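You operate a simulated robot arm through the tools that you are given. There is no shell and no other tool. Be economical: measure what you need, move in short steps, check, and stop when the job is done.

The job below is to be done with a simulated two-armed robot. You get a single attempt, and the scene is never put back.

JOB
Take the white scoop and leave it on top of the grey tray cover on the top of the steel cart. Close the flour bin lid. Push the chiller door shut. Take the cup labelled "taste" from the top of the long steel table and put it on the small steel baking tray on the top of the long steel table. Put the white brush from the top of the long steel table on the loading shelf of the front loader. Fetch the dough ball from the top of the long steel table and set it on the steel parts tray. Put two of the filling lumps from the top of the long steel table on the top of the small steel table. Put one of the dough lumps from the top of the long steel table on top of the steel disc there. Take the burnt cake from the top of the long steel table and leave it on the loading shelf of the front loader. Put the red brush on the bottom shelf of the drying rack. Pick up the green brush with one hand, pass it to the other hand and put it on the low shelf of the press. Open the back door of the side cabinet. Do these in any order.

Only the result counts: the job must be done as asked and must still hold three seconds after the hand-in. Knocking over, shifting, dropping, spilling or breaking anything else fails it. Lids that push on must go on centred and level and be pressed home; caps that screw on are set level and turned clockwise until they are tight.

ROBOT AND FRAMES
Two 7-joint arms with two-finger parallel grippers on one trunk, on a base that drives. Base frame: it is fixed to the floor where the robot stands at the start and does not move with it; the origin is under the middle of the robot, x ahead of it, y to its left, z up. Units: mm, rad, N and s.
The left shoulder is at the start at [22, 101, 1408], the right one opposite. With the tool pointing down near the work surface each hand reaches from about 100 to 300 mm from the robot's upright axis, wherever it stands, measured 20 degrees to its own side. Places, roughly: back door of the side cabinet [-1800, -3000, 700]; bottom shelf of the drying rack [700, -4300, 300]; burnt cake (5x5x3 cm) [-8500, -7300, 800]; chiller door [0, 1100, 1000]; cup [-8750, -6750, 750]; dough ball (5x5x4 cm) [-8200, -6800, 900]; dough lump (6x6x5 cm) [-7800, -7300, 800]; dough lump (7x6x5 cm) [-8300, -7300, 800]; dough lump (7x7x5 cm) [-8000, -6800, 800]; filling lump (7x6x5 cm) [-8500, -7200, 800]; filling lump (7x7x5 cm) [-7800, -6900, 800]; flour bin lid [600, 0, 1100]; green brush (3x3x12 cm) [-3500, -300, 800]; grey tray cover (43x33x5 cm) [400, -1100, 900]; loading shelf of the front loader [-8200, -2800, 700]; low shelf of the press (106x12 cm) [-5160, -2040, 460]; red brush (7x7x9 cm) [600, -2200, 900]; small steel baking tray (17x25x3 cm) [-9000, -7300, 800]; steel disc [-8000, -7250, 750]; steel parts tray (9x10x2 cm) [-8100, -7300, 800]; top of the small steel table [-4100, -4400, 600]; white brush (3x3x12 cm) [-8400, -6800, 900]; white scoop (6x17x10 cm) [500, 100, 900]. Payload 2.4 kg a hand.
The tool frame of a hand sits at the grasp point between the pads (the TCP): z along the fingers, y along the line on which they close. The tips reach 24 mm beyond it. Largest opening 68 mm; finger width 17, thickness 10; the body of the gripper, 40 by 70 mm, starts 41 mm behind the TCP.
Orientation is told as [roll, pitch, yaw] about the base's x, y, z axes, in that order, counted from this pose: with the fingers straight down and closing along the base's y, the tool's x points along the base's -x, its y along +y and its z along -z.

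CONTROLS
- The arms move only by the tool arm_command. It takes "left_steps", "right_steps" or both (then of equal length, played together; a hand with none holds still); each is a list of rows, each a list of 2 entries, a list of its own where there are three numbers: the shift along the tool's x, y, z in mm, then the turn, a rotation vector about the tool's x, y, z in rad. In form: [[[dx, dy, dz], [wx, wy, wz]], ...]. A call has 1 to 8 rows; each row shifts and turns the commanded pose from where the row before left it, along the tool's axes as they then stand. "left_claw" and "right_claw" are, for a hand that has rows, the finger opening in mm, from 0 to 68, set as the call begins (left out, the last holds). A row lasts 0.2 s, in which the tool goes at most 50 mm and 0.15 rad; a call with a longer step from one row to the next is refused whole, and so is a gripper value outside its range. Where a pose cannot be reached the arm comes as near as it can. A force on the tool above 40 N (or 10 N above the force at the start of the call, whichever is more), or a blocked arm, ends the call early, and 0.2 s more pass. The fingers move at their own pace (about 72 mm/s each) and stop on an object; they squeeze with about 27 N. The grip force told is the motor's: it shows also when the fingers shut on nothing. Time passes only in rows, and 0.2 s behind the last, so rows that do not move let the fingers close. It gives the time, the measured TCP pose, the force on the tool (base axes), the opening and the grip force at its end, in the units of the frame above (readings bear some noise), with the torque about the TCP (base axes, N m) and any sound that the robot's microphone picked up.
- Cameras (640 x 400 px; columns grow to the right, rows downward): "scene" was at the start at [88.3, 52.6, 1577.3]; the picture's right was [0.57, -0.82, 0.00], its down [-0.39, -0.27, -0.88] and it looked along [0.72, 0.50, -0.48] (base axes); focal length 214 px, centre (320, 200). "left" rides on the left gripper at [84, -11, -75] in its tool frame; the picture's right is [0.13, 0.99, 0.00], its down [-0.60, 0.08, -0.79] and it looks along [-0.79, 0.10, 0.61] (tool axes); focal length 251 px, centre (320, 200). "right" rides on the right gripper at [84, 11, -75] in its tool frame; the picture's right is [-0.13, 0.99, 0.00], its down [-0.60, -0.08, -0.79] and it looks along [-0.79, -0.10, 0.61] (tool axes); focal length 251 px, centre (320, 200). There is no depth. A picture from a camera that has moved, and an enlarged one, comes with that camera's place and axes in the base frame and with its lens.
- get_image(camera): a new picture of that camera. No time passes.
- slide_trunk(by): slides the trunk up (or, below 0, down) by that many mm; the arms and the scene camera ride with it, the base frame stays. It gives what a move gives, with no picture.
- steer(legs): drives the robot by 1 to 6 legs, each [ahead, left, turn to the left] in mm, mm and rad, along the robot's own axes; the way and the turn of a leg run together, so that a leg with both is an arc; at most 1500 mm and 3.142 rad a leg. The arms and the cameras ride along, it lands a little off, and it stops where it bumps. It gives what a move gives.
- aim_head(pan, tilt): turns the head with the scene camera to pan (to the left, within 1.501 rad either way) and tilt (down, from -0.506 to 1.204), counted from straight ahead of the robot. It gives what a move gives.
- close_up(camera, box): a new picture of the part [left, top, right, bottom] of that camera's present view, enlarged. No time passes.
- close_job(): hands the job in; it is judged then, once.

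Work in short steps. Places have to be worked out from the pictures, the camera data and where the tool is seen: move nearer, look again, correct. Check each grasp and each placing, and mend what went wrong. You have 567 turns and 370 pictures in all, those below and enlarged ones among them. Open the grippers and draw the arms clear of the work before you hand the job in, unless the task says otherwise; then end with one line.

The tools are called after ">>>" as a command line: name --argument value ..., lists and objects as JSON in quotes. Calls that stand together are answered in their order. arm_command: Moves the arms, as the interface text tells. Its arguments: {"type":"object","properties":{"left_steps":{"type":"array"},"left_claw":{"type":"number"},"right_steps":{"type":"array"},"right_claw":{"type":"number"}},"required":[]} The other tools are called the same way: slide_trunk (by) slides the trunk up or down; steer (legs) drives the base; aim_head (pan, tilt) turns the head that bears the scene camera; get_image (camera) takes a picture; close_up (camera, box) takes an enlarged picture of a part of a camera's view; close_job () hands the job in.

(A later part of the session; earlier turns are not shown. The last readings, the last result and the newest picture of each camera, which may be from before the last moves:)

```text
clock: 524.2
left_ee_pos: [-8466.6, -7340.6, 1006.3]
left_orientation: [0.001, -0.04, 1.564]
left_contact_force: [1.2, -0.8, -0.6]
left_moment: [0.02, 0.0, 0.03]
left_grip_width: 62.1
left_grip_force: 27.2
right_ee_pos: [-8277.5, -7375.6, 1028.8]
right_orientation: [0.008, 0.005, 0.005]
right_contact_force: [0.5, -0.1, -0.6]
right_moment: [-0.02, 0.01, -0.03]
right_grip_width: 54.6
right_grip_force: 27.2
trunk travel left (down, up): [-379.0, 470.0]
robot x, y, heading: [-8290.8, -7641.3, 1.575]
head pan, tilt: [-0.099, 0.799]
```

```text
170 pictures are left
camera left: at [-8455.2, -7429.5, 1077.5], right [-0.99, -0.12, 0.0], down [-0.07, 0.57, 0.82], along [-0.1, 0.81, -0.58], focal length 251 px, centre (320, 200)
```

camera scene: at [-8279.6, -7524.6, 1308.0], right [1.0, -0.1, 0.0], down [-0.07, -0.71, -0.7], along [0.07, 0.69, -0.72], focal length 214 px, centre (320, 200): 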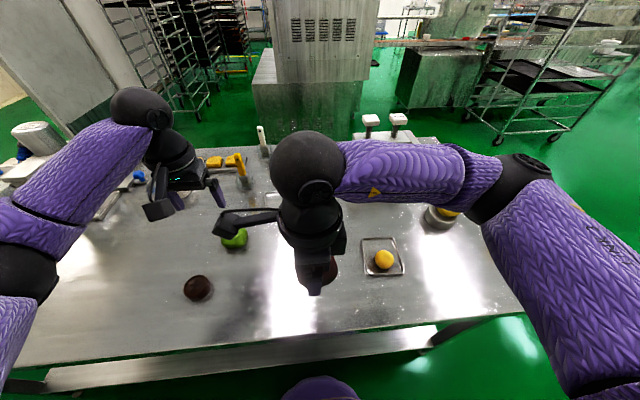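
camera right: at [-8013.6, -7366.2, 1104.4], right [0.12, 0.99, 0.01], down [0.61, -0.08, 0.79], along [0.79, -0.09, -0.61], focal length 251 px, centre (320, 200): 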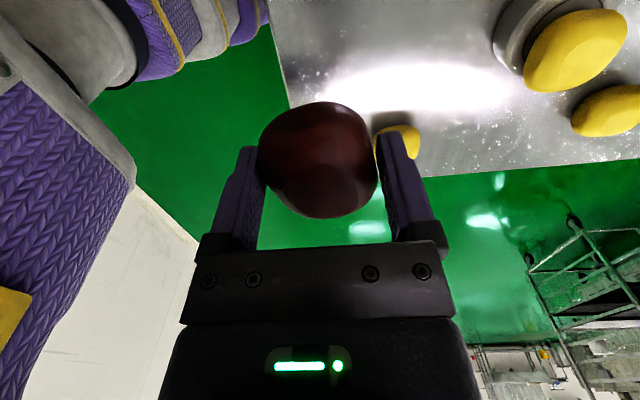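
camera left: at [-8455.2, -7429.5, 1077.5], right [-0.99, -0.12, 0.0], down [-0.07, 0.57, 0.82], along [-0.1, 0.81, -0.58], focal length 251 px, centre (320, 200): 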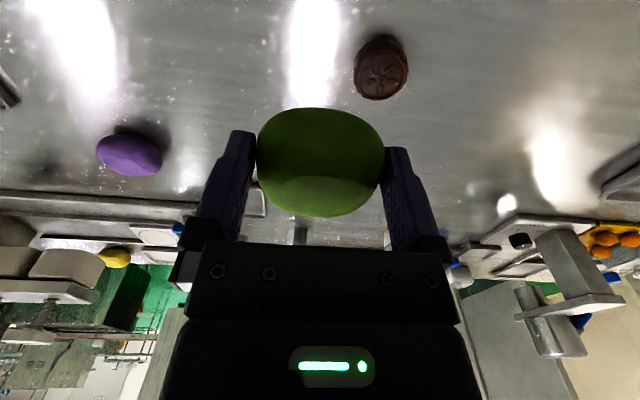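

Both fillings are in hand. I leave along the aisle eastward and look toward the small steel table.

>>> steer --legs '[[-60, 0, 0], [0, -1000, 0], [0, -700, 0]]'

>>> aim_head --pan -0.7 --tilt 0.35

>>> get_image --camera "scene"

```text
clock: 533.3
left_ee_pos: [-6774.5, -7399.6, 1006.3]
left_orientation: [0.002, -0.043, 1.559]
left_contact_force: [0.3, -0.2, 0.0]
left_moment: [-0.02, 0.03, -0.01]
left_grip_width: 61.9
left_grip_force: 26.8
right_ee_pos: [-6585.2, -7435.2, 1027.9]
right_orientation: [0.006, 0.004, 0.004]
right_contact_force: [0.2, -0.3, -1.3]
right_moment: [-0.01, 0.04, 0.03]
right_grip_width: 54.7
right_grip_force: 26.6
trunk travel left (down, up): [-379.0, 470.0]
robot x, y, heading: [-6595.4, -7701.8, 1.577]
head pan, tilt: [-0.099, 0.799]
```

```text
clock: 534.3
left_ee_pos: [-6775.7, -7399.4, 1005.1]
left_orientation: [0.0, -0.042, 1.56]
left_contact_force: [-0.3, -0.1, -1.4]
left_moment: [-0.01, 0.03, 0.01]
left_grip_width: 61.8
left_grip_force: 26.9
right_ee_pos: [-6585.6, -7435.5, 1028.0]
right_orientation: [0.007, 0.003, 0.004]
right_contact_force: [0.6, 0.4, -0.7]
right_moment: [0.0, 0.0, -0.04]
right_grip_width: 54.7
right_grip_force: 26.9
trunk travel left (down, up): [-379.0, 470.0]
robot x, y, heading: [-6593.8, -7703.8, 1.575]
head pan, tilt: [-0.7, 0.351]
```

```text
169 pictures are left
camera scene: at [-6536.4, -7592.8, 1347.6], right [0.77, -0.64, 0.0], down [-0.22, -0.26, -0.94], along [0.6, 0.72, -0.34], focal length 214 px, centre (320, 200)
```

scene: 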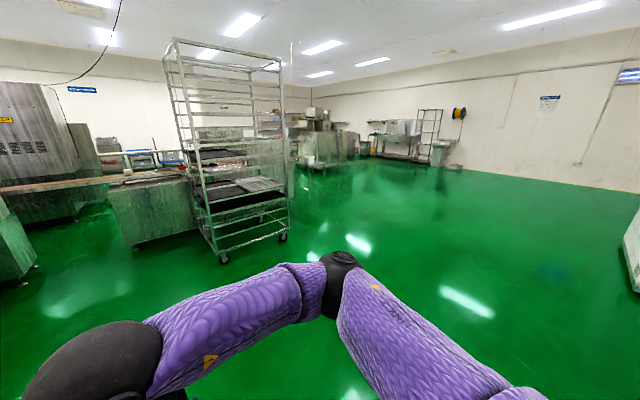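

The way is open. I drive diagonally toward the small table, staying clear of the pan rack.

>>> steer --legs '[[900, -1100, 0], [900, -1050, 0], [400, -250, 0]]'

>>> aim_head --pan 0.0 --tilt 0.5

>>> get_image --camera "scene"

```text
clock: 550.3
left_ee_pos: [-4371.7, -5202.6, 1006.6]
left_orientation: [0.002, -0.04, 1.553]
left_contact_force: [0.3, 0.0, -0.5]
left_moment: [0.02, 0.02, 0.0]
left_grip_width: 61.5
left_grip_force: 26.9
right_ee_pos: [-4183.4, -5240.3, 1028.3]
right_orientation: [0.005, 0.005, -0.003]
right_contact_force: [0.3, 0.7, -1.0]
right_moment: [0.0, 0.02, -0.01]
right_grip_width: 54.6
right_grip_force: 27.1
trunk travel left (down, up): [-379.0, 470.0]
robot x, y, heading: [-4193.1, -5502.9, 1.566]
head pan, tilt: [-0.7, 0.351]
```

```text
clock: 551.4
left_ee_pos: [-4372.0, -5203.4, 1005.8]
left_orientation: [0.002, -0.042, 1.554]
left_contact_force: [-0.4, -0.2, -1.1]
left_moment: [0.0, -0.02, 0.0]
left_grip_width: 61.4
left_grip_force: 27.1
right_ee_pos: [-4183.0, -5240.8, 1028.5]
right_orientation: [0.006, 0.004, -0.004]
right_contact_force: [-0.6, 0.1, -0.4]
right_moment: [0.0, 0.04, -0.03]
right_grip_width: 54.6
right_grip_force: 27.3
trunk travel left (down, up): [-379.0, 470.0]
robot x, y, heading: [-4198.1, -5505.3, 1.568]
head pan, tilt: [0.0, 0.499]
```

```text
168 pictures are left
camera scene: at [-4194.8, -5378.8, 1334.0], right [1.0, -0.01, 0.0], down [0.0, -0.48, -0.88], along [0.0, 0.88, -0.48], focal length 214 px, centre (320, 200)
```

scene: 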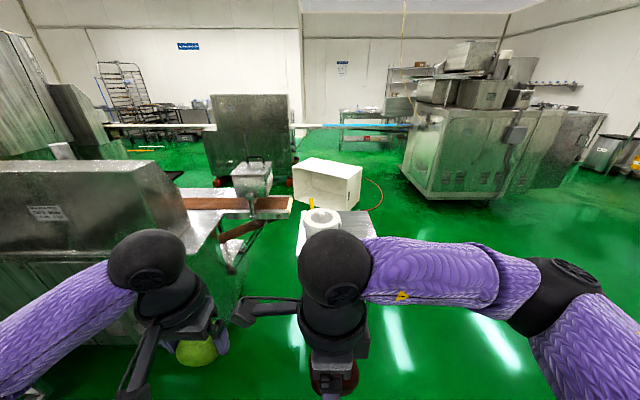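

The small table is ahead behind my right arm, with a white ring-shaped thing on it. I shift right and look.

>>> steer --legs '[[150, -400, 0]]'

>>> aim_head --pan 0.45 --tilt 0.6

>>> get_image --camera "scene"

```text
clock: 554.0
left_ee_pos: [-3970.6, -5054.8, 1005.3]
left_orientation: [0.001, -0.042, 1.556]
left_contact_force: [0.3, 0.3, -0.3]
left_moment: [0.0, 0.0, 0.01]
left_grip_width: 61.3
left_grip_force: 26.7
right_ee_pos: [-3781.6, -5093.1, 1028.4]
right_orientation: [0.006, 0.003, -0.003]
right_contact_force: [0.3, 0.2, -1.3]
right_moment: [0.0, 0.01, 0.01]
right_grip_width: 54.6
right_grip_force: 27.1
trunk travel left (down, up): [-379.0, 470.0]
robot x, y, heading: [-3793.6, -5354.4, 1.571]
head pan, tilt: [0.0, 0.499]
```

```text
clock: 554.9
left_ee_pos: [-3970.6, -5056.6, 1006.1]
left_orientation: [0.002, -0.041, 1.555]
left_contact_force: [-0.4, 0.1, -0.6]
left_moment: [-0.03, 0.0, -0.03]
left_grip_width: 61.3
left_grip_force: 26.8
right_ee_pos: [-3781.3, -5094.1, 1028.0]
right_orientation: [0.009, 0.003, -0.003]
right_contact_force: [1.0, 0.6, -0.6]
right_moment: [0.01, -0.01, 0.01]
right_grip_width: 54.7
right_grip_force: 26.7
trunk travel left (down, up): [-379.0, 470.0]
robot x, y, heading: [-3794.4, -5355.1, 1.567]
head pan, tilt: [0.45, 0.6]
```

```text
167 pictures are left
camera scene: at [-3831.4, -5242.0, 1324.9], right [0.9, 0.43, 0.0], down [0.24, -0.51, -0.82], along [-0.36, 0.74, -0.57], focal length 214 px, centre (320, 200)
```

scene: 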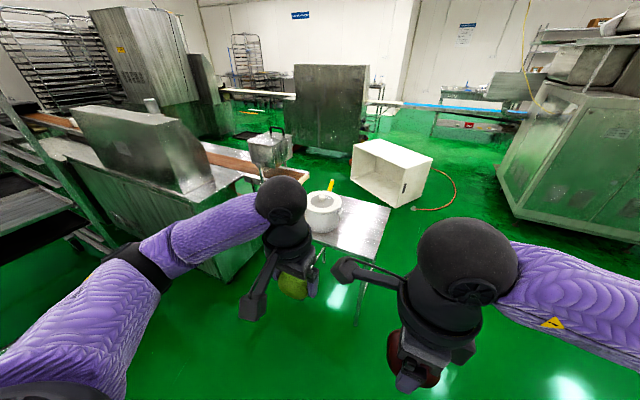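

>>> close_up --camera "scene" --box '[270, 160, 430, 290]'

```text
3.08 times, centred on (350, 225) of scene
camera zoom: at [-3831.4, -5242.0, 1324.9], right [0.9, 0.43, 0.0], down [0.24, -0.51, -0.82], along [-0.36, 0.74, -0.57], focal length 660 px, centre (228, 123)
```

zoom: 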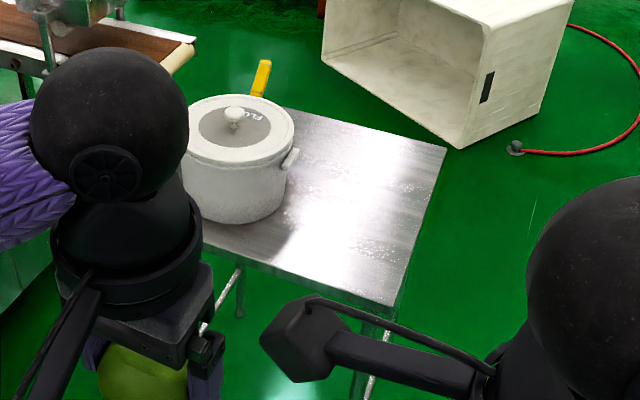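

The table's right half is free (x≈-4080..-3895, y≈-4598..-4200); a pot stands on its left. I lower the trunk and approach so the left hand reaches about (-3990, -4420).

>>> slide_trunk --by -200

>>> steer --legs '[[500, 15, 0]]'

>>> aim_head --pan 0.3 --tilt 0.8

>>> get_image --camera "scene"

>>> get_image --camera "left"

```text
clock: 557.1
left_ee_pos: [-3970.5, -5055.6, 805.8]
left_orientation: [0.002, -0.042, 1.555]
left_contact_force: [-0.1, -0.6, -0.9]
left_moment: [-0.02, 0.0, -0.04]
left_grip_width: 61.5
left_grip_force: 26.8
right_ee_pos: [-3782.5, -5093.0, 828.4]
right_orientation: [0.006, 0.005, -0.002]
right_contact_force: [-0.8, -0.7, -1.0]
right_moment: [-0.02, 0.01, 0.0]
right_grip_width: 54.9
right_grip_force: 27.2
trunk travel left (down, up): [-179.0, 670.0]
robot x, y, heading: [-3794.2, -5358.4, 1.568]
head pan, tilt: [0.45, 0.6]
```

```text
clock: 560.0
left_ee_pos: [-3986.8, -4553.7, 806.0]
left_orientation: [0.001, -0.042, 1.56]
left_contact_force: [-0.1, 0.2, -0.8]
left_moment: [-0.02, -0.02, -0.01]
left_grip_width: 61.4
left_grip_force: 27.2
right_ee_pos: [-3797.6, -4591.1, 829.3]
right_orientation: [0.003, 0.004, 0.002]
right_contact_force: [-0.2, 0.2, -0.9]
right_moment: [0.04, 0.01, 0.02]
right_grip_width: 54.7
right_grip_force: 27.0
trunk travel left (down, up): [-179.0, 670.0]
robot x, y, heading: [-3809.2, -4857.2, 1.571]
head pan, tilt: [0.45, 0.6]
```

```text
clock: 560.7
left_ee_pos: [-3987.2, -4554.5, 806.1]
left_orientation: [0.004, -0.041, 1.561]
left_contact_force: [0.2, 0.7, -1.1]
left_moment: [-0.03, 0.01, 0.02]
left_grip_width: 61.0
left_grip_force: 27.5
right_ee_pos: [-3796.7, -4591.1, 828.0]
right_orientation: [0.004, 0.003, 0.003]
right_contact_force: [0.0, -0.2, -1.2]
right_moment: [0.03, 0.04, 0.0]
right_grip_width: 54.4
right_grip_force: 27.5
trunk travel left (down, up): [-179.0, 670.0]
robot x, y, heading: [-3809.4, -4853.4, 1.571]
head pan, tilt: [0.3, 0.799]
```

```text
165 pictures are left
camera scene: at [-3832.4, -4699.2, 1105.2], right [0.95, 0.3, 0.0], down [0.21, -0.68, -0.7], along [-0.21, 0.67, -0.72], focal length 214 px, centre (320, 200)
```

scene: 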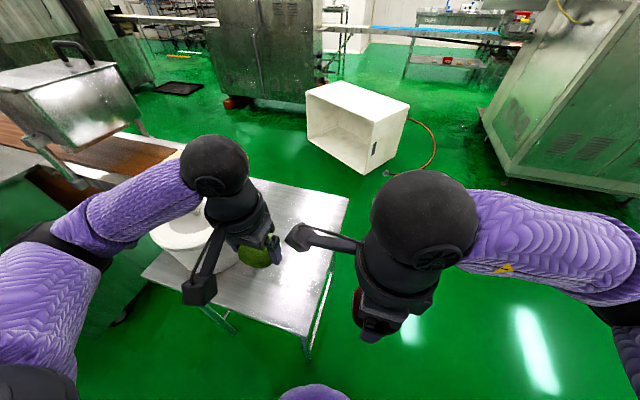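

```text
164 pictures are left
camera left: at [-3975.9, -4643.4, 877.4], right [-0.99, -0.12, 0.0], down [-0.07, 0.57, 0.82], along [-0.1, 0.81, -0.58], focal length 251 px, centre (320, 200)
```

left: 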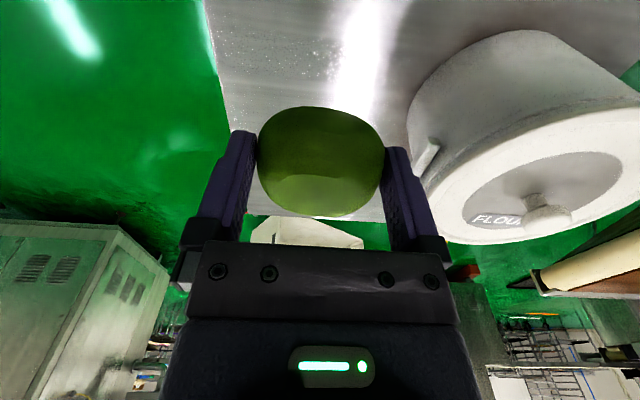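

The pot stays clear if I put the green lump near the front right at about (-3978, -4490). I lower it there until contact.

>>> arm_command --left_claw 0 --left_steps '[[[-32, -4, 0], [0, 0, 0]], [[-32, -4, 0], [0, 0, 0]], [[0, 0, 40], [0, 0, 0]], [[0, 0, 40], [0, 0, 0]]]'

>>> get_image --camera "left"

>>> get_image --camera "scene"

```text
clock: 561.7
left_ee_pos: [-3978.6, -4488.1, 728.6]
left_orientation: [0.002, -0.042, 1.561]
left_contact_force: [0.4, 0.2, -1.2]
left_moment: [-0.05, -0.02, 0.0]
left_grip_width: 61.3
left_grip_force: 27.3
right_ee_pos: [-3797.9, -4591.7, 828.2]
right_orientation: [0.004, 0.004, 0.005]
right_contact_force: [0.3, 0.0, -1.5]
right_moment: [0.0, 0.0, -0.02]
right_grip_width: 54.7
right_grip_force: 26.8
trunk travel left (down, up): [-179.0, 670.0]
robot x, y, heading: [-3812.5, -4851.8, 1.571]
head pan, tilt: [0.3, 0.799]
```

```text
163 pictures are left
camera left: at [-3967.6, -4576.3, 799.7], right [-0.99, -0.12, 0.0], down [-0.07, 0.57, 0.82], along [-0.1, 0.81, -0.58], focal length 251 px, centre (320, 200)
```

left: 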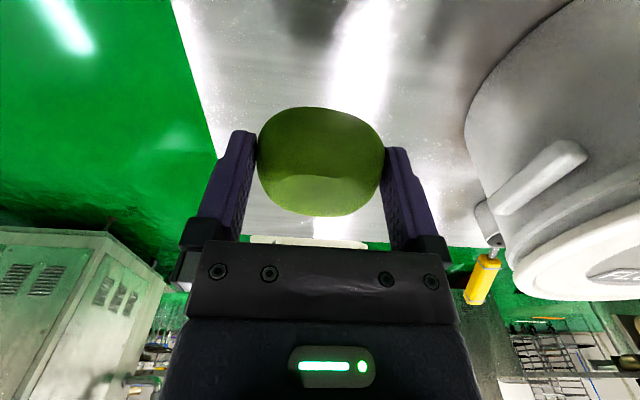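

```text
162 pictures are left
camera scene: at [-3832.3, -4699.2, 1105.1], right [0.95, 0.3, 0.0], down [0.21, -0.68, -0.7], along [-0.21, 0.67, -0.72], focal length 214 px, centre (320, 200)
```

scene: 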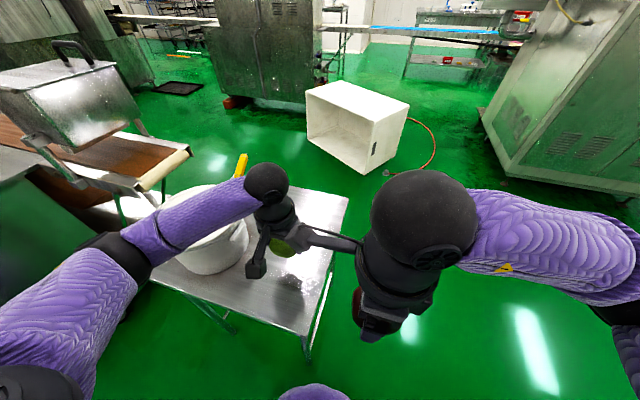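

The forearm passes south of the pot, so it's clear. I lower step by step to contact.

>>> arm_command --left_claw 0 --left_steps '[[[0, 0, 40], [0, 0, 0]], [[0, 0, 15], [0, 0, 0]], [[0, 0, 6], [0, 0, 0]], [[0, 0, 6], [0, 0, 0]], [[0, 0, 6], [0, 0, 0]], [[0, 0, 6], [0, 0, 0]], [[0, 0, 6], [0, 0, 0]]]'

```text
clock: 563.3
left_ee_pos: [-3978.8, -4483.2, 650.3]
left_orientation: [0.004, -0.051, 1.565]
left_contact_force: [-0.6, -10.2, 26.1]
left_moment: [-0.26, 0.09, 0.02]
left_grip_width: 61.9
left_grip_force: 27.3
right_ee_pos: [-3798.5, -4592.7, 828.4]
right_orientation: [0.009, 0.004, 0.004]
right_contact_force: [-0.4, 0.6, -0.3]
right_moment: [-0.01, -0.02, 0.01]
right_grip_width: 54.6
right_grip_force: 27.5
trunk travel left (down, up): [-179.0, 670.0]
robot x, y, heading: [-3808.2, -4856.1, 1.576]
head pan, tilt: [0.3, 0.799]
stopped in row 7 (left hand): the force on the tool passed its limit at 47 N (the readings are from after the stop); the commanded pose is now the measured one
```

Contact. I ease up, open fully, and lift clear.

>>> arm_command --left_claw 0 --left_steps '[[[0, 0, -2], [0, 0, 0]]]'

>>> arm_command --left_claw 68 --left_steps '[[[0, 0, 0], [0, 0, 0]], [[0, 0, 0], [0, 0, 0]], [[0, 0, -15], [0, 0, 0]], [[0, 0, -40], [0, 0, 0]], [[0, 0, -45], [0, 0, 0]], [[0, 0, -45], [0, 0, 0]], [[0, 0, -45], [0, 0, 0]]]'

>>> get_image --camera "left"

```text
clock: 563.7
left_ee_pos: [-3978.8, -4482.7, 649.8]
left_orientation: [0.003, -0.046, 1.563]
left_contact_force: [0.8, -3.8, 6.5]
left_moment: [0.02, -0.04, -0.01]
left_grip_width: 62.1
left_grip_force: 26.8
right_ee_pos: [-3797.7, -4591.3, 828.5]
right_orientation: [0.006, 0.003, 0.004]
right_contact_force: [0.3, 0.3, -1.2]
right_moment: [-0.01, 0.02, 0.02]
right_grip_width: 54.9
right_grip_force: 27.4
trunk travel left (down, up): [-179.0, 670.0]
robot x, y, heading: [-3806.8, -4856.7, 1.572]
head pan, tilt: [0.3, 0.799]
```

```text
clock: 565.3
left_ee_pos: [-3980.1, -4491.5, 839.7]
left_orientation: [0.004, -0.046, 1.562]
left_contact_force: [1.0, 0.1, -0.6]
left_moment: [0.01, 0.0, 0.02]
left_grip_width: 68.0
left_grip_force: 0.0
right_ee_pos: [-3798.6, -4591.4, 829.0]
right_orientation: [0.007, 0.005, 0.003]
right_contact_force: [-0.8, -0.2, -0.9]
right_moment: [-0.02, -0.01, 0.0]
right_grip_width: 54.8
right_grip_force: 27.5
trunk travel left (down, up): [-179.0, 670.0]
robot x, y, heading: [-3810.9, -4854.2, 1.573]
head pan, tilt: [0.3, 0.799]
```

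```text
161 pictures are left
camera left: at [-3968.7, -4580.9, 911.7], right [-0.99, -0.12, 0.0], down [-0.07, 0.57, 0.82], along [-0.1, 0.81, -0.57], focal length 251 px, centre (320, 200)
```

left: 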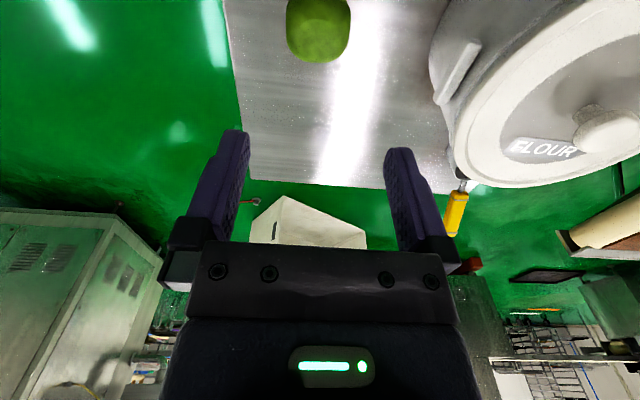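

The green lump is on the table. I retract the left hand, move the base left, and bring the dark-red lump to about (-3960, -4388).

>>> arm_command --left_claw 60 --left_steps '[[[45, 0, -15], [0, 0, 0]], [[45, 0, -15], [0, 0, 0]], [[45, 0, -15], [0, 0, 0]]]'

>>> steer --legs '[[30, 165, 0]]'

>>> arm_command --right_claw 0 --right_steps '[[[0, 43, 0], [0, 0, 0]], [[0, 43, 0], [0, 0, 0]], [[0, 43, 0], [0, 0, 0]], [[0, 43, 0], [0, 0, 0]], [[0, 0, 40], [0, 0, 0]], [[0, 0, 40], [0, 0, 0]]]'

>>> get_image --camera "right"

>>> get_image --camera "scene"

```text
clock: 566.1
left_ee_pos: [-3982.2, -4608.8, 890.2]
left_orientation: [0.004, -0.046, 1.564]
left_contact_force: [-0.1, 0.6, 0.7]
left_moment: [0.01, -0.02, 0.02]
left_grip_width: 59.9
left_grip_force: 0.1
left hand out of reach, approached as far as the arm can: row 3
right_ee_pos: [-3797.6, -4591.1, 828.9]
right_orientation: [0.007, 0.005, 0.004]
right_contact_force: [0.5, 0.0, -2.0]
right_moment: [-0.01, 0.01, -0.01]
right_grip_width: 54.5
right_grip_force: 26.7
trunk travel left (down, up): [-179.0, 670.0]
robot x, y, heading: [-3808.0, -4854.4, 1.579]
head pan, tilt: [0.3, 0.799]
```

```text
clock: 567.5
left_ee_pos: [-4147.9, -4580.0, 889.9]
left_orientation: [0.004, -0.046, 1.563]
left_contact_force: [0.0, 0.2, 0.0]
left_moment: [0.02, 0.0, 0.01]
left_grip_width: 60.3
left_grip_force: 0.1
right_ee_pos: [-3963.5, -4561.6, 827.6]
right_orientation: [0.006, 0.004, 0.003]
right_contact_force: [0.3, -0.3, -1.5]
right_moment: [-0.02, 0.01, -0.01]
right_grip_width: 54.9
right_grip_force: 27.6
trunk travel left (down, up): [-179.0, 670.0]
robot x, y, heading: [-3971.3, -4823.5, 1.569]
head pan, tilt: [0.3, 0.799]
```

```text
clock: 568.9
left_ee_pos: [-4148.5, -4579.2, 890.3]
left_orientation: [0.004, -0.046, 1.562]
left_contact_force: [0.1, 0.2, -0.7]
left_moment: [0.02, -0.01, 0.01]
left_grip_width: 60.2
left_grip_force: 0.0
right_ee_pos: [-3964.6, -4389.5, 748.2]
right_orientation: [0.008, 0.002, 0.001]
right_contact_force: [0.5, -0.1, -1.6]
right_moment: [0.04, 0.01, 0.0]
right_grip_width: 54.7
right_grip_force: 27.0
trunk travel left (down, up): [-179.0, 670.0]
robot x, y, heading: [-3973.6, -4825.4, 1.573]
head pan, tilt: [0.3, 0.799]
```

```text
160 pictures are left
camera right: at [-4046.8, -4379.2, 824.4], right [0.13, 0.99, 0.01], down [0.61, -0.08, 0.79], along [0.79, -0.1, -0.61], focal length 251 px, centre (320, 200)
```

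right: 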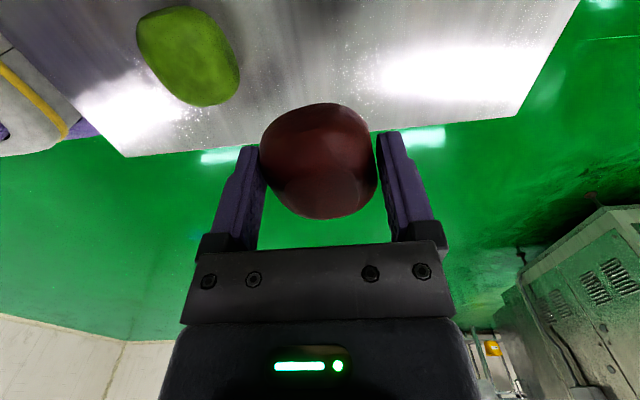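

```text
159 pictures are left
camera scene: at [-3998.3, -4669.6, 1105.1], right [0.95, 0.3, 0.0], down [0.21, -0.68, -0.7], along [-0.21, 0.67, -0.72], focal length 214 px, centre (320, 200)
```

scene: 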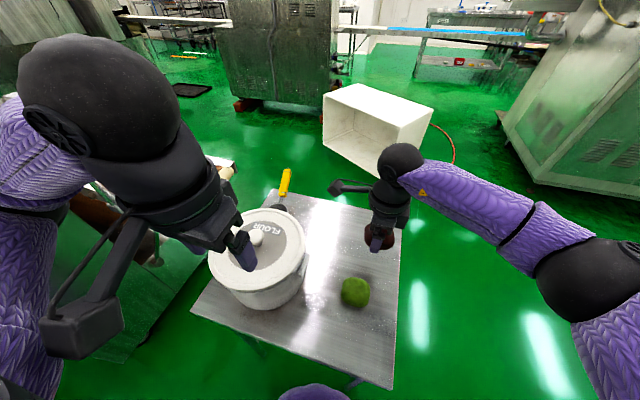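

The landing spot is clear of the edge and the green lump. I lower to contact.

>>> arm_command --right_claw 0 --right_steps '[[[0, 0, 45], [0, 0, 0]], [[0, 0, 35], [0, 0, 0]], [[0, 0, 8], [0, 0, 0]], [[0, 0, 4], [0, 0, 0]], [[0, 0, 4], [0, 0, 0]], [[0, 0, 3], [0, 0, 0]], [[0, 0, 3], [0, 0, 0]]]'

```text
clock: 570.5
left_ee_pos: [-4148.4, -4580.7, 890.8]
left_orientation: [0.004, -0.049, 1.562]
left_contact_force: [0.5, 0.5, 0.1]
left_moment: [0.01, 0.0, -0.01]
left_grip_width: 59.9
left_grip_force: 0.0
right_ee_pos: [-3965.5, -4388.5, 649.5]
right_orientation: [0.012, 0.007, 0.004]
right_contact_force: [1.7, 2.3, 36.3]
right_moment: [0.14, -0.33, -0.01]
right_grip_width: 54.8
right_grip_force: 26.8
trunk travel left (down, up): [-179.0, 670.0]
robot x, y, heading: [-3974.6, -4826.3, 1.566]
head pan, tilt: [0.3, 0.799]
```

>>> arm_command --right_claw 0 --right_steps '[[[0, 0, -3], [0, 0, 0]], [[0, 0, -1], [0, 0, 0]]]'

>>> arm_command --right_claw 68 --right_steps '[[[0, 0, 0], [0, 0, 0]], [[0, 0, 0], [0, 0, 0]], [[0, 0, -15], [0, 0, 0]], [[0, 0, -40], [0, 0, 0]], [[0, 0, -45], [0, 0, 0]], [[0, 0, -45], [0, 0, 0]], [[0, 0, -40], [0, 0, 0]]]'

>>> get_image --camera "scene"

```text
clock: 571.1
left_ee_pos: [-4148.5, -4579.1, 889.3]
left_orientation: [0.001, -0.047, 1.563]
left_contact_force: [0.3, -0.2, -0.7]
left_moment: [0.0, 0.03, 0.01]
left_grip_width: 59.9
left_grip_force: 0.0
right_ee_pos: [-3964.9, -4389.8, 651.1]
right_orientation: [0.001, 0.001, 0.004]
right_contact_force: [-2.1, 1.2, 3.0]
right_moment: [0.11, 0.07, 0.01]
right_grip_width: 54.7
right_grip_force: 27.1
trunk travel left (down, up): [-179.0, 670.0]
robot x, y, heading: [-3975.3, -4822.3, 1.574]
head pan, tilt: [0.3, 0.799]
```

```text
clock: 572.7
left_ee_pos: [-4148.8, -4579.6, 890.5]
left_orientation: [0.003, -0.046, 1.562]
left_contact_force: [0.8, 0.2, -0.9]
left_moment: [0.0, 0.0, 0.01]
left_grip_width: 60.0
left_grip_force: 0.0
right_ee_pos: [-3964.3, -4390.1, 837.7]
right_orientation: [0.005, 0.001, 0.006]
right_contact_force: [-0.4, -0.3, 0.5]
right_moment: [-0.02, 0.03, -0.01]
right_grip_width: 67.9
right_grip_force: 0.1
trunk travel left (down, up): [-179.0, 670.0]
robot x, y, heading: [-3975.7, -4825.7, 1.572]
head pan, tilt: [0.3, 0.799]
```

```text
158 pictures are left
camera scene: at [-3998.3, -4669.7, 1105.2], right [0.95, 0.3, 0.0], down [0.21, -0.68, -0.7], along [-0.21, 0.67, -0.72], focal length 214 px, centre (320, 200)
```

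scene: 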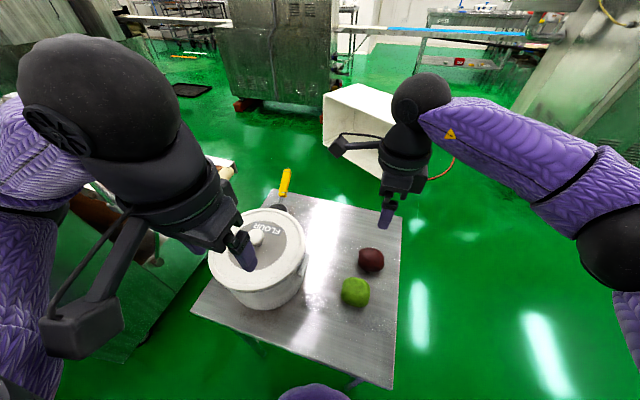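

Both fillings are on the small table. I raise the trunk and go back to the long table's south side for the burnt cake.

>>> steer --legs '[[-450, 0, 0], [-800, 870, 0], [-800, 870, 0], [-780, 870, 0]]'

>>> slide_trunk --by 200

>>> steer --legs '[[0, 900, 0], [0, 830, 0]]'

>>> aim_head --pan 0.2 --tilt 0.8

>>> get_image --camera "scene"

```text
clock: 592.2
left_ee_pos: [-6751.6, -7404.8, 890.3]
left_orientation: [0.004, -0.044, 1.56]
left_contact_force: [0.5, -0.9, -0.3]
left_moment: [0.01, -0.02, 0.0]
left_grip_width: 59.8
left_grip_force: 0.0
right_ee_pos: [-6568.1, -7215.8, 836.0]
right_orientation: [0.006, 0.005, 0.005]
right_contact_force: [0.7, -0.2, 0.2]
right_moment: [0.01, 0.03, 0.04]
right_grip_width: 67.9
right_grip_force: 0.0
trunk travel left (down, up): [-179.0, 670.0]
robot x, y, heading: [-6582.1, -7650.4, 1.573]
head pan, tilt: [0.3, 0.799]
```

```text
clock: 594.3
left_ee_pos: [-6751.4, -7405.9, 1091.0]
left_orientation: [0.003, -0.045, 1.561]
left_contact_force: [-0.6, 0.0, -0.2]
left_moment: [-0.03, 0.0, 0.0]
left_grip_width: 59.7
left_grip_force: 0.0
right_ee_pos: [-6568.0, -7215.3, 1036.9]
right_orientation: [0.004, 0.003, 0.001]
right_contact_force: [0.1, 0.5, 0.3]
right_moment: [0.01, -0.01, -0.01]
right_grip_width: 68.1
right_grip_force: 0.0
trunk travel left (down, up): [-379.0, 470.0]
robot x, y, heading: [-6578.2, -7652.4, 1.572]
head pan, tilt: [0.3, 0.799]
```

```text
clock: 603.1
left_ee_pos: [-8485.9, -7410.4, 1089.5]
left_orientation: [0.002, -0.046, 1.565]
left_contact_force: [-0.1, 0.4, 0.7]
left_moment: [0.02, -0.02, -0.01]
left_grip_width: 59.7
left_grip_force: 0.1
right_ee_pos: [-8301.5, -7220.3, 1036.7]
right_orientation: [0.006, 0.002, 0.005]
right_contact_force: [-0.2, 0.3, 0.6]
right_moment: [0.06, 0.01, 0.01]
right_grip_width: 67.9
right_grip_force: 0.0
trunk travel left (down, up): [-379.0, 470.0]
robot x, y, heading: [-8310.9, -7658.4, 1.577]
head pan, tilt: [0.3, 0.799]
```

```text
clock: 603.8
left_ee_pos: [-8485.0, -7411.0, 1090.1]
left_orientation: [0.002, -0.045, 1.563]
left_contact_force: [0.1, -0.3, 0.0]
left_moment: [-0.01, 0.0, 0.01]
left_grip_width: 60.0
left_grip_force: 0.0
right_ee_pos: [-8301.6, -7220.0, 1036.6]
right_orientation: [0.004, 0.002, 0.007]
right_contact_force: [0.7, 0.4, 0.2]
right_moment: [-0.01, 0.02, -0.04]
right_grip_width: 68.1
right_grip_force: 0.0
trunk travel left (down, up): [-379.0, 470.0]
robot x, y, heading: [-8309.4, -7654.0, 1.579]
head pan, tilt: [0.201, 0.799]
```

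```text
157 pictures are left
camera scene: at [-8326.6, -7542.1, 1308.0], right [0.98, 0.2, 0.0], down [0.15, -0.7, -0.7], along [-0.14, 0.68, -0.72], focal length 214 px, centre (320, 200)
```

scene: 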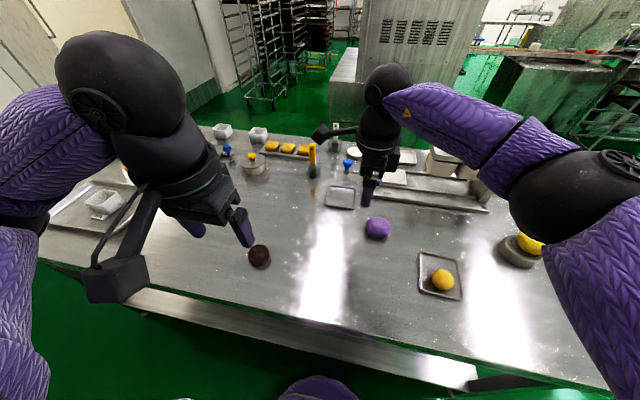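

The burnt cake is at about (-8522, -7318). I retract the right hand and bring the left over the cake.

>>> arm_command --right_claw 60 --left_claw 66 --right_steps '[[[0, -45, 0], [0, 0, 0]], [[0, -45, 0], [0, 0, 0]], [[0, -45, 20], [0, 0, 0]], [[0, 0, 0], [0, 0, 0]], [[0, 0, 0], [0, 0, 0]], [[0, 0, 0], [0, 0, 0]]]' --left_steps '[[[-32, 13, 0], [0, 0, 0]], [[-32, 12, 0], [0, 0, 0]], [[-32, 12, 0], [0, 0, 0]], [[0, 0, 45], [0, 0, 0]], [[0, 0, 45], [0, 0, 0]], [[0, 0, 45], [0, 0, 0]]]'

>>> get_image --camera "left"

```text
clock: 605.2
left_ee_pos: [-8521.8, -7308.3, 958.2]
left_orientation: [0.003, -0.047, 1.564]
left_contact_force: [0.6, 0.2, 0.0]
left_moment: [-0.01, -0.03, -0.01]
left_grip_width: 66.2
left_grip_force: 0.1
right_ee_pos: [-8300.6, -7355.1, 1015.9]
right_orientation: [0.005, 0.005, 0.005]
right_contact_force: [1.1, 0.2, -0.3]
right_moment: [-0.02, -0.02, -0.03]
right_grip_width: 59.9
right_grip_force: 0.1
trunk travel left (down, up): [-379.0, 470.0]
robot x, y, heading: [-8306.4, -7659.3, 1.577]
head pan, tilt: [0.201, 0.799]
```

```text
156 pictures are left
camera left: at [-8509.9, -7397.0, 1029.7], right [-0.99, -0.12, 0.0], down [-0.07, 0.57, 0.82], along [-0.1, 0.81, -0.57], focal length 251 px, centre (320, 200)
```

left: 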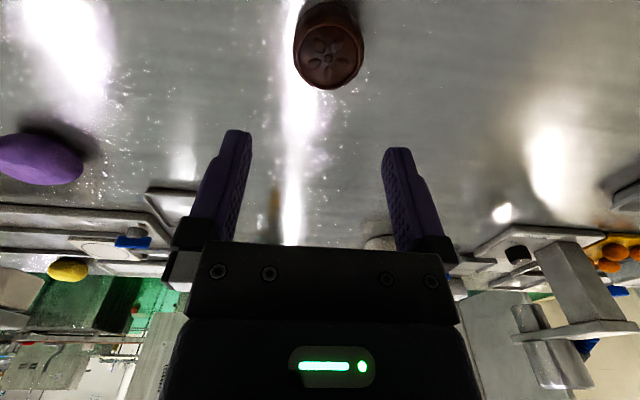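

I correct 13 mm back and 6 mm left, descend to z≈857 and grip.

>>> arm_command --left_claw 66 --left_steps '[[[13, 6, 30], [0, 0, 0]], [[0, 0, 30], [0, 0, 0]]]'

>>> get_image --camera "left"

```text
clock: 605.8
left_ee_pos: [-8527.5, -7317.9, 899.0]
left_orientation: [0.004, -0.046, 1.567]
left_contact_force: [0.3, -0.4, 0.0]
left_moment: [0.0, 0.0, 0.02]
left_grip_width: 65.9
left_grip_force: 0.0
right_ee_pos: [-8300.7, -7355.1, 1017.1]
right_orientation: [0.005, 0.002, 0.005]
right_contact_force: [0.0, -0.2, 0.2]
right_moment: [-0.03, -0.01, -0.02]
right_grip_width: 59.9
right_grip_force: 0.0
trunk travel left (down, up): [-379.0, 470.0]
robot x, y, heading: [-8312.4, -7656.3, 1.572]
head pan, tilt: [0.201, 0.799]
```

```text
155 pictures are left
camera left: at [-8515.7, -7407.6, 969.9], right [-0.99, -0.12, 0.0], down [-0.07, 0.57, 0.82], along [-0.1, 0.81, -0.57], focal length 251 px, centre (320, 200)
```

left: 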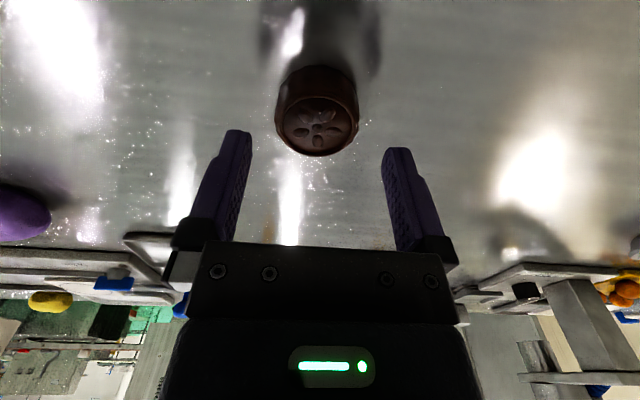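

Aligned. I descend, close, and lift.

>>> arm_command --left_claw 66 --left_steps '[[[0, -1, 25], [0, 0, 0]], [[0, 0, 16], [0, 0, 0]]]'

>>> arm_command --left_claw 0 --left_steps '[[[0, 0, 0], [0, 0, 0]], [[0, 0, 0], [0, 0, 0]], [[0, 0, 0], [0, 0, 0]]]'

>>> arm_command --left_claw 0 --left_steps '[[[0, 0, -15], [0, 0, 0]], [[0, 0, -40], [0, 0, 0]], [[0, 0, -45], [0, 0, 0]], [[0, 0, -45], [0, 0, 0]], [[45, 0, -15], [0, 0, 0]], [[40, 0, 0], [0, 0, 0]]]'

>>> get_image --camera "left"

```text
clock: 606.4
left_ee_pos: [-8526.6, -7315.9, 858.0]
left_orientation: [0.004, -0.046, 1.565]
left_contact_force: [0.4, -0.3, -0.1]
left_moment: [-0.02, -0.02, -0.01]
left_grip_width: 66.2
left_grip_force: 0.0
right_ee_pos: [-8298.5, -7354.5, 1016.5]
right_orientation: [0.004, 0.004, 0.006]
right_contact_force: [-0.5, -1.0, -0.1]
right_moment: [-0.02, 0.02, -0.02]
right_grip_width: 59.9
right_grip_force: 0.1
trunk travel left (down, up): [-379.0, 470.0]
robot x, y, heading: [-8308.6, -7658.6, 1.575]
head pan, tilt: [0.201, 0.799]
```

```text
clock: 607.2
left_ee_pos: [-8526.3, -7316.7, 858.9]
left_orientation: [0.003, -0.044, 1.564]
left_contact_force: [0.3, 1.0, -0.2]
left_moment: [-0.01, -0.01, 0.0]
left_grip_width: 48.4
left_grip_force: 27.3
right_ee_pos: [-8300.2, -7355.2, 1016.9]
right_orientation: [0.005, 0.003, 0.008]
right_contact_force: [-0.4, 0.2, 0.5]
right_moment: [-0.02, 0.0, -0.01]
right_grip_width: 60.1
right_grip_force: 0.1
trunk travel left (down, up): [-379.0, 470.0]
robot x, y, heading: [-8312.9, -7655.8, 1.576]
head pan, tilt: [0.201, 0.799]
```

```text
clock: 608.6
left_ee_pos: [-8526.4, -7409.8, 1013.7]
left_orientation: [0.001, -0.045, 1.563]
left_contact_force: [0.5, 0.3, -0.3]
left_moment: [-0.02, 0.01, 0.0]
left_grip_width: 48.6
left_grip_force: 27.0
right_ee_pos: [-8300.1, -7353.9, 1015.7]
right_orientation: [0.007, 0.003, 0.008]
right_contact_force: [0.4, 0.0, 0.8]
right_moment: [0.01, 0.0, 0.03]
right_grip_width: 59.9
right_grip_force: 0.0
trunk travel left (down, up): [-379.0, 470.0]
robot x, y, heading: [-8310.7, -7654.2, 1.574]
head pan, tilt: [0.201, 0.799]
```

```text
154 pictures are left
camera left: at [-8514.8, -7498.7, 1084.5], right [-0.99, -0.12, 0.0], down [-0.07, 0.57, 0.82], along [-0.1, 0.81, -0.57], focal length 251 px, centre (320, 200)
```

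left: 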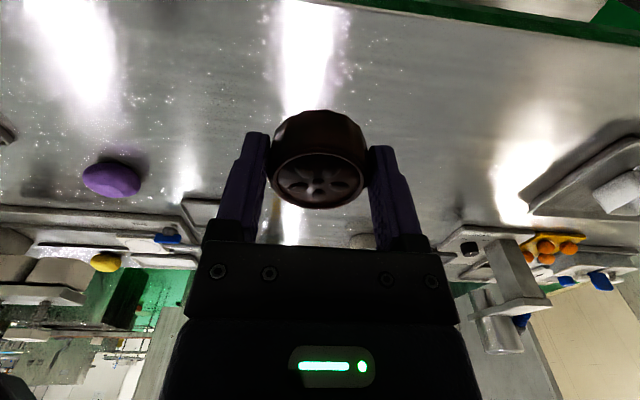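

The burnt cake is held. I go around the east end back to the north side for the white brush.

>>> steer --legs '[[-80, 0, 0], [0, -1400, 0], [1400, 0, 0], [180, 0, 0], [0, 0, 3.141], [0, -1350, 0]]'

>>> aim_head --pan -0.1 --tilt 0.7

>>> get_image --camera "scene"

```text
clock: 637.5
left_ee_pos: [-8060.7, -6393.5, 1012.1]
left_orientation: [0.004, -0.047, -1.582]
left_contact_force: [0.2, 0.9, -0.1]
left_moment: [0.0, 0.01, 0.0]
left_grip_width: 48.3
left_grip_force: 27.1
right_ee_pos: [-8286.4, -6445.3, 1017.0]
right_orientation: [0.005, 0.004, -3.142]
right_contact_force: [0.7, -0.1, 0.4]
right_moment: [0.0, 0.03, -0.03]
right_grip_width: 60.2
right_grip_force: 0.1
trunk travel left (down, up): [-379.0, 470.0]
robot x, y, heading: [-8276.4, -6142.0, -1.575]
head pan, tilt: [0.201, 0.799]
```

```text
clock: 638.4
left_ee_pos: [-8061.2, -6393.1, 1012.4]
left_orientation: [0.001, -0.046, -1.583]
left_contact_force: [-0.7, 0.0, -0.9]
left_moment: [0.0, -0.02, 0.04]
left_grip_width: 48.4
left_grip_force: 26.7
right_ee_pos: [-8287.5, -6444.5, 1015.9]
right_orientation: [0.005, 0.004, -3.14]
right_contact_force: [0.5, 0.5, 0.3]
right_moment: [0.04, -0.02, 0.04]
right_grip_width: 59.9
right_grip_force: 0.0
trunk travel left (down, up): [-379.0, 470.0]
robot x, y, heading: [-8273.5, -6141.9, -1.575]
head pan, tilt: [-0.099, 0.7]
```

```text
153 pictures are left
camera scene: at [-8283.2, -6263.1, 1316.3], right [-0.99, 0.1, 0.0], down [0.06, 0.64, -0.76], along [-0.08, -0.76, -0.64], focal length 214 px, centre (320, 200)
```

scene: 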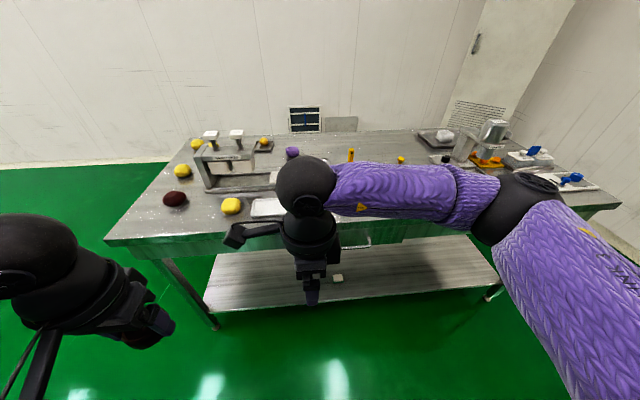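

>>> steer --legs '[[0, -105, 0], [320, 0, 0]]'

>>> get_image --camera "scene"

>>> get_image --camera "right"

```text
clock: 641.3
left_ee_pos: [-8163.5, -6714.0, 1012.7]
left_orientation: [0.001, -0.045, -1.583]
left_contact_force: [-0.5, -0.8, 0.0]
left_moment: [0.0, -0.04, 0.0]
left_grip_width: 48.3
left_grip_force: 27.2
right_ee_pos: [-8390.8, -6765.8, 1016.6]
right_orientation: [0.005, 0.004, -3.141]
right_contact_force: [0.2, -0.6, -0.7]
right_moment: [-0.02, 0.0, 0.02]
right_grip_width: 60.0
right_grip_force: 0.0
trunk travel left (down, up): [-379.0, 470.0]
robot x, y, heading: [-8380.9, -6464.1, -1.57]
head pan, tilt: [-0.099, 0.7]
```

```text
152 pictures are left
camera scene: at [-8387.6, -6583.9, 1316.2], right [-0.99, 0.1, 0.0], down [0.06, 0.64, -0.76], along [-0.08, -0.76, -0.64], focal length 214 px, centre (320, 200)
```

scene: 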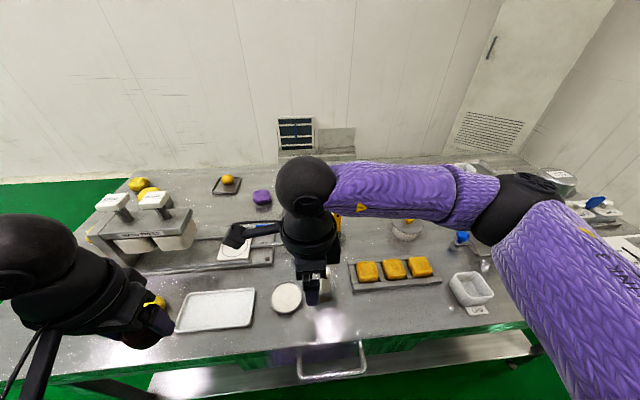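

```text
151 pictures are left
camera right: at [-8306.8, -6777.0, 1092.1], right [-0.13, -0.99, 0.01], down [-0.61, 0.08, 0.79], along [-0.78, 0.1, -0.61], focal length 251 px, centre (320, 200)
```

right: 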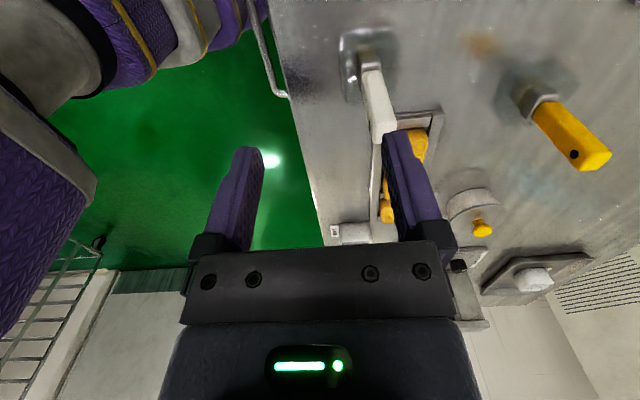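

The white brush is at about (-8413, -6805), top ≈958. I move over it (tips still above) and check.

>>> arm_command --right_claw 60 --right_steps '[[[0, 0, -20], [0, 0, 0]], [[-11, 20, 0], [0, 0, 0]], [[-11, 20, 0], [0, 0, 0]]]'

>>> get_image --camera "right"

>>> close_up --camera "scene" --box '[240, 200, 420, 330]'

```text
clock: 642.1
left_ee_pos: [-8166.5, -6713.7, 1012.1]
left_orientation: [0.002, -0.046, -1.583]
left_contact_force: [-1.2, -0.3, -1.1]
left_moment: [0.0, -0.02, 0.03]
left_grip_width: 48.3
left_grip_force: 26.8
right_ee_pos: [-8414.1, -6806.1, 1035.6]
right_orientation: [0.007, 0.003, -3.139]
right_contact_force: [-0.2, -0.3, -0.1]
right_moment: [0.01, 0.01, 0.0]
right_grip_width: 59.8
right_grip_force: 0.1
trunk travel left (down, up): [-379.0, 470.0]
robot x, y, heading: [-8380.6, -6466.5, -1.57]
head pan, tilt: [-0.099, 0.7]
```

```text
150 pictures are left
camera right: at [-8328.9, -6816.6, 1112.0], right [-0.13, -0.99, 0.01], down [-0.61, 0.08, 0.79], along [-0.78, 0.1, -0.61], focal length 251 px, centre (320, 200)
```

right: 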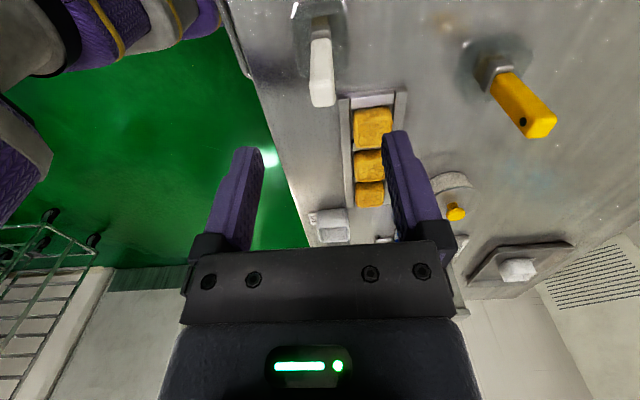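

```text
3.08 times, centred on (330, 265) of scene
camera zoom: at [-8387.7, -6583.7, 1316.3], right [-0.99, 0.1, 0.0], down [0.06, 0.64, -0.76], along [-0.08, -0.76, -0.64], focal length 660 px, centre (289, 0)
```

zoom: 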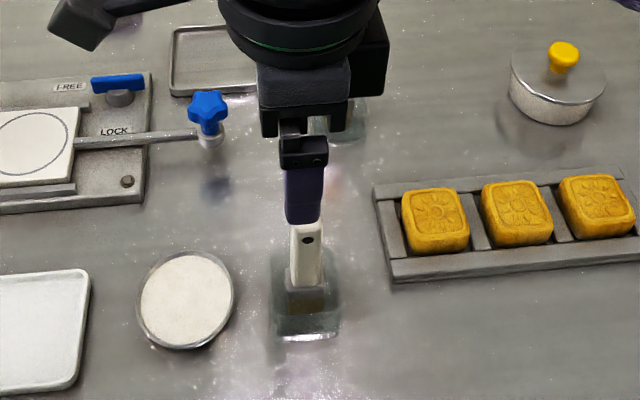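

The brush is ~10 mm further (x≈-8425), top ≈946. I correct and descend partway.

>>> arm_command --right_claw 60 --right_steps '[[[-10, 0, 30], [0, 0, 0]], [[0, 0, 30], [0, 0, 0]], [[0, 0, 20], [0, 0, 0]]]'

>>> get_image --camera "right"

>>> close_up --camera "scene" --box '[240, 200, 420, 330]'

```text
clock: 642.9
left_ee_pos: [-8164.6, -6712.4, 1012.8]
left_orientation: [0.001, -0.046, -1.583]
left_contact_force: [-0.2, -0.1, 0.1]
left_moment: [0.02, 0.02, -0.01]
left_grip_width: 48.1
left_grip_force: 27.7
right_ee_pos: [-8424.1, -6804.9, 956.8]
right_orientation: [0.005, 0.001, -3.14]
right_contact_force: [0.3, -0.4, -0.1]
right_moment: [0.0, 0.02, 0.0]
right_grip_width: 60.1
right_grip_force: 0.0
trunk travel left (down, up): [-379.0, 470.0]
robot x, y, heading: [-8382.0, -6466.7, -1.575]
head pan, tilt: [-0.099, 0.7]
```

```text
148 pictures are left
camera right: at [-8339.0, -6816.9, 1032.4], right [-0.13, -0.99, 0.01], down [-0.61, 0.08, 0.79], along [-0.78, 0.1, -0.61], focal length 251 px, centre (320, 200)
```

right: 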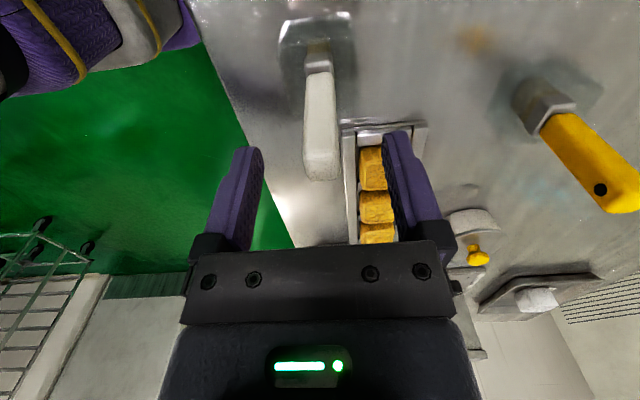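

```text
3.08 times, centred on (330, 265) of scene
camera zoom: at [-8387.5, -6583.6, 1316.3], right [-0.99, 0.1, 0.0], down [0.06, 0.64, -0.76], along [-0.08, -0.76, -0.64], focal length 660 px, centre (289, 0)
```

zoom: 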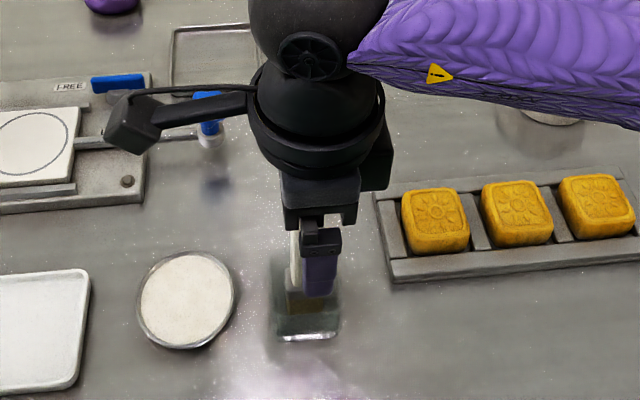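

Aligned: top ≈949. I descend 34 mm and close.

>>> arm_command --right_claw 60 --right_steps '[[[0, 0, 20], [0, 0, 0]], [[0, 0, 13], [0, 0, 0]]]'

>>> arm_command --right_claw 0 --right_steps '[[[0, 0, 0], [0, 0, 0]], [[0, 0, 0], [0, 0, 0]], [[0, 0, 0], [0, 0, 0]], [[0, 0, 0], [0, 0, 0]]]'

>>> get_image --camera "right"

```text
clock: 643.5
left_ee_pos: [-8165.6, -6712.6, 1012.8]
left_orientation: [0.002, -0.045, -1.583]
left_contact_force: [0.3, -0.9, 0.6]
left_moment: [-0.01, -0.02, -0.01]
left_grip_width: 48.4
left_grip_force: 26.8
right_ee_pos: [-8423.7, -6805.1, 923.1]
right_orientation: [0.007, 0.003, -3.141]
right_contact_force: [-0.5, -0.2, -0.8]
right_moment: [0.0, -0.03, 0.0]
right_grip_width: 60.1
right_grip_force: 0.0
trunk travel left (down, up): [-379.0, 470.0]
robot x, y, heading: [-8376.9, -6462.5, -1.568]
head pan, tilt: [-0.099, 0.7]
```

```text
clock: 644.5
left_ee_pos: [-8164.9, -6713.2, 1013.0]
left_orientation: [0.002, -0.045, -1.582]
left_contact_force: [0.0, -0.3, -1.0]
left_moment: [0.02, 0.03, -0.04]
left_grip_width: 48.3
left_grip_force: 26.9
right_ee_pos: [-8422.6, -6806.4, 923.7]
right_orientation: [0.005, 0.005, -3.142]
right_contact_force: [-0.3, 0.2, -0.9]
right_moment: [0.04, -0.02, -0.02]
right_grip_width: 20.4
right_grip_force: 26.8
trunk travel left (down, up): [-379.0, 470.0]
robot x, y, heading: [-8381.4, -6463.0, -1.572]
head pan, tilt: [-0.099, 0.7]
```

```text
146 pictures are left
camera right: at [-8338.8, -6816.9, 999.4], right [-0.13, -0.99, 0.01], down [-0.61, 0.08, 0.79], along [-0.78, 0.1, -0.61], focal length 251 px, centre (320, 200)
```

right: 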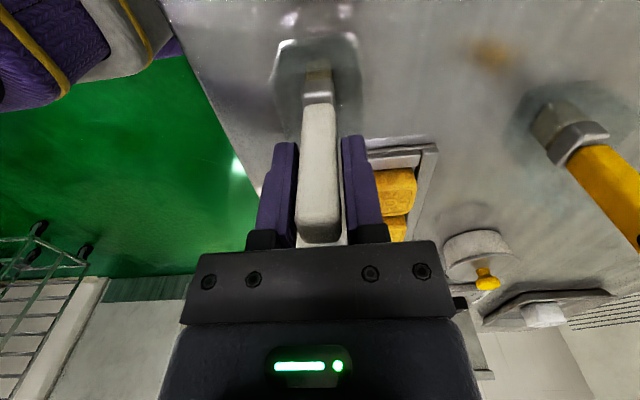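

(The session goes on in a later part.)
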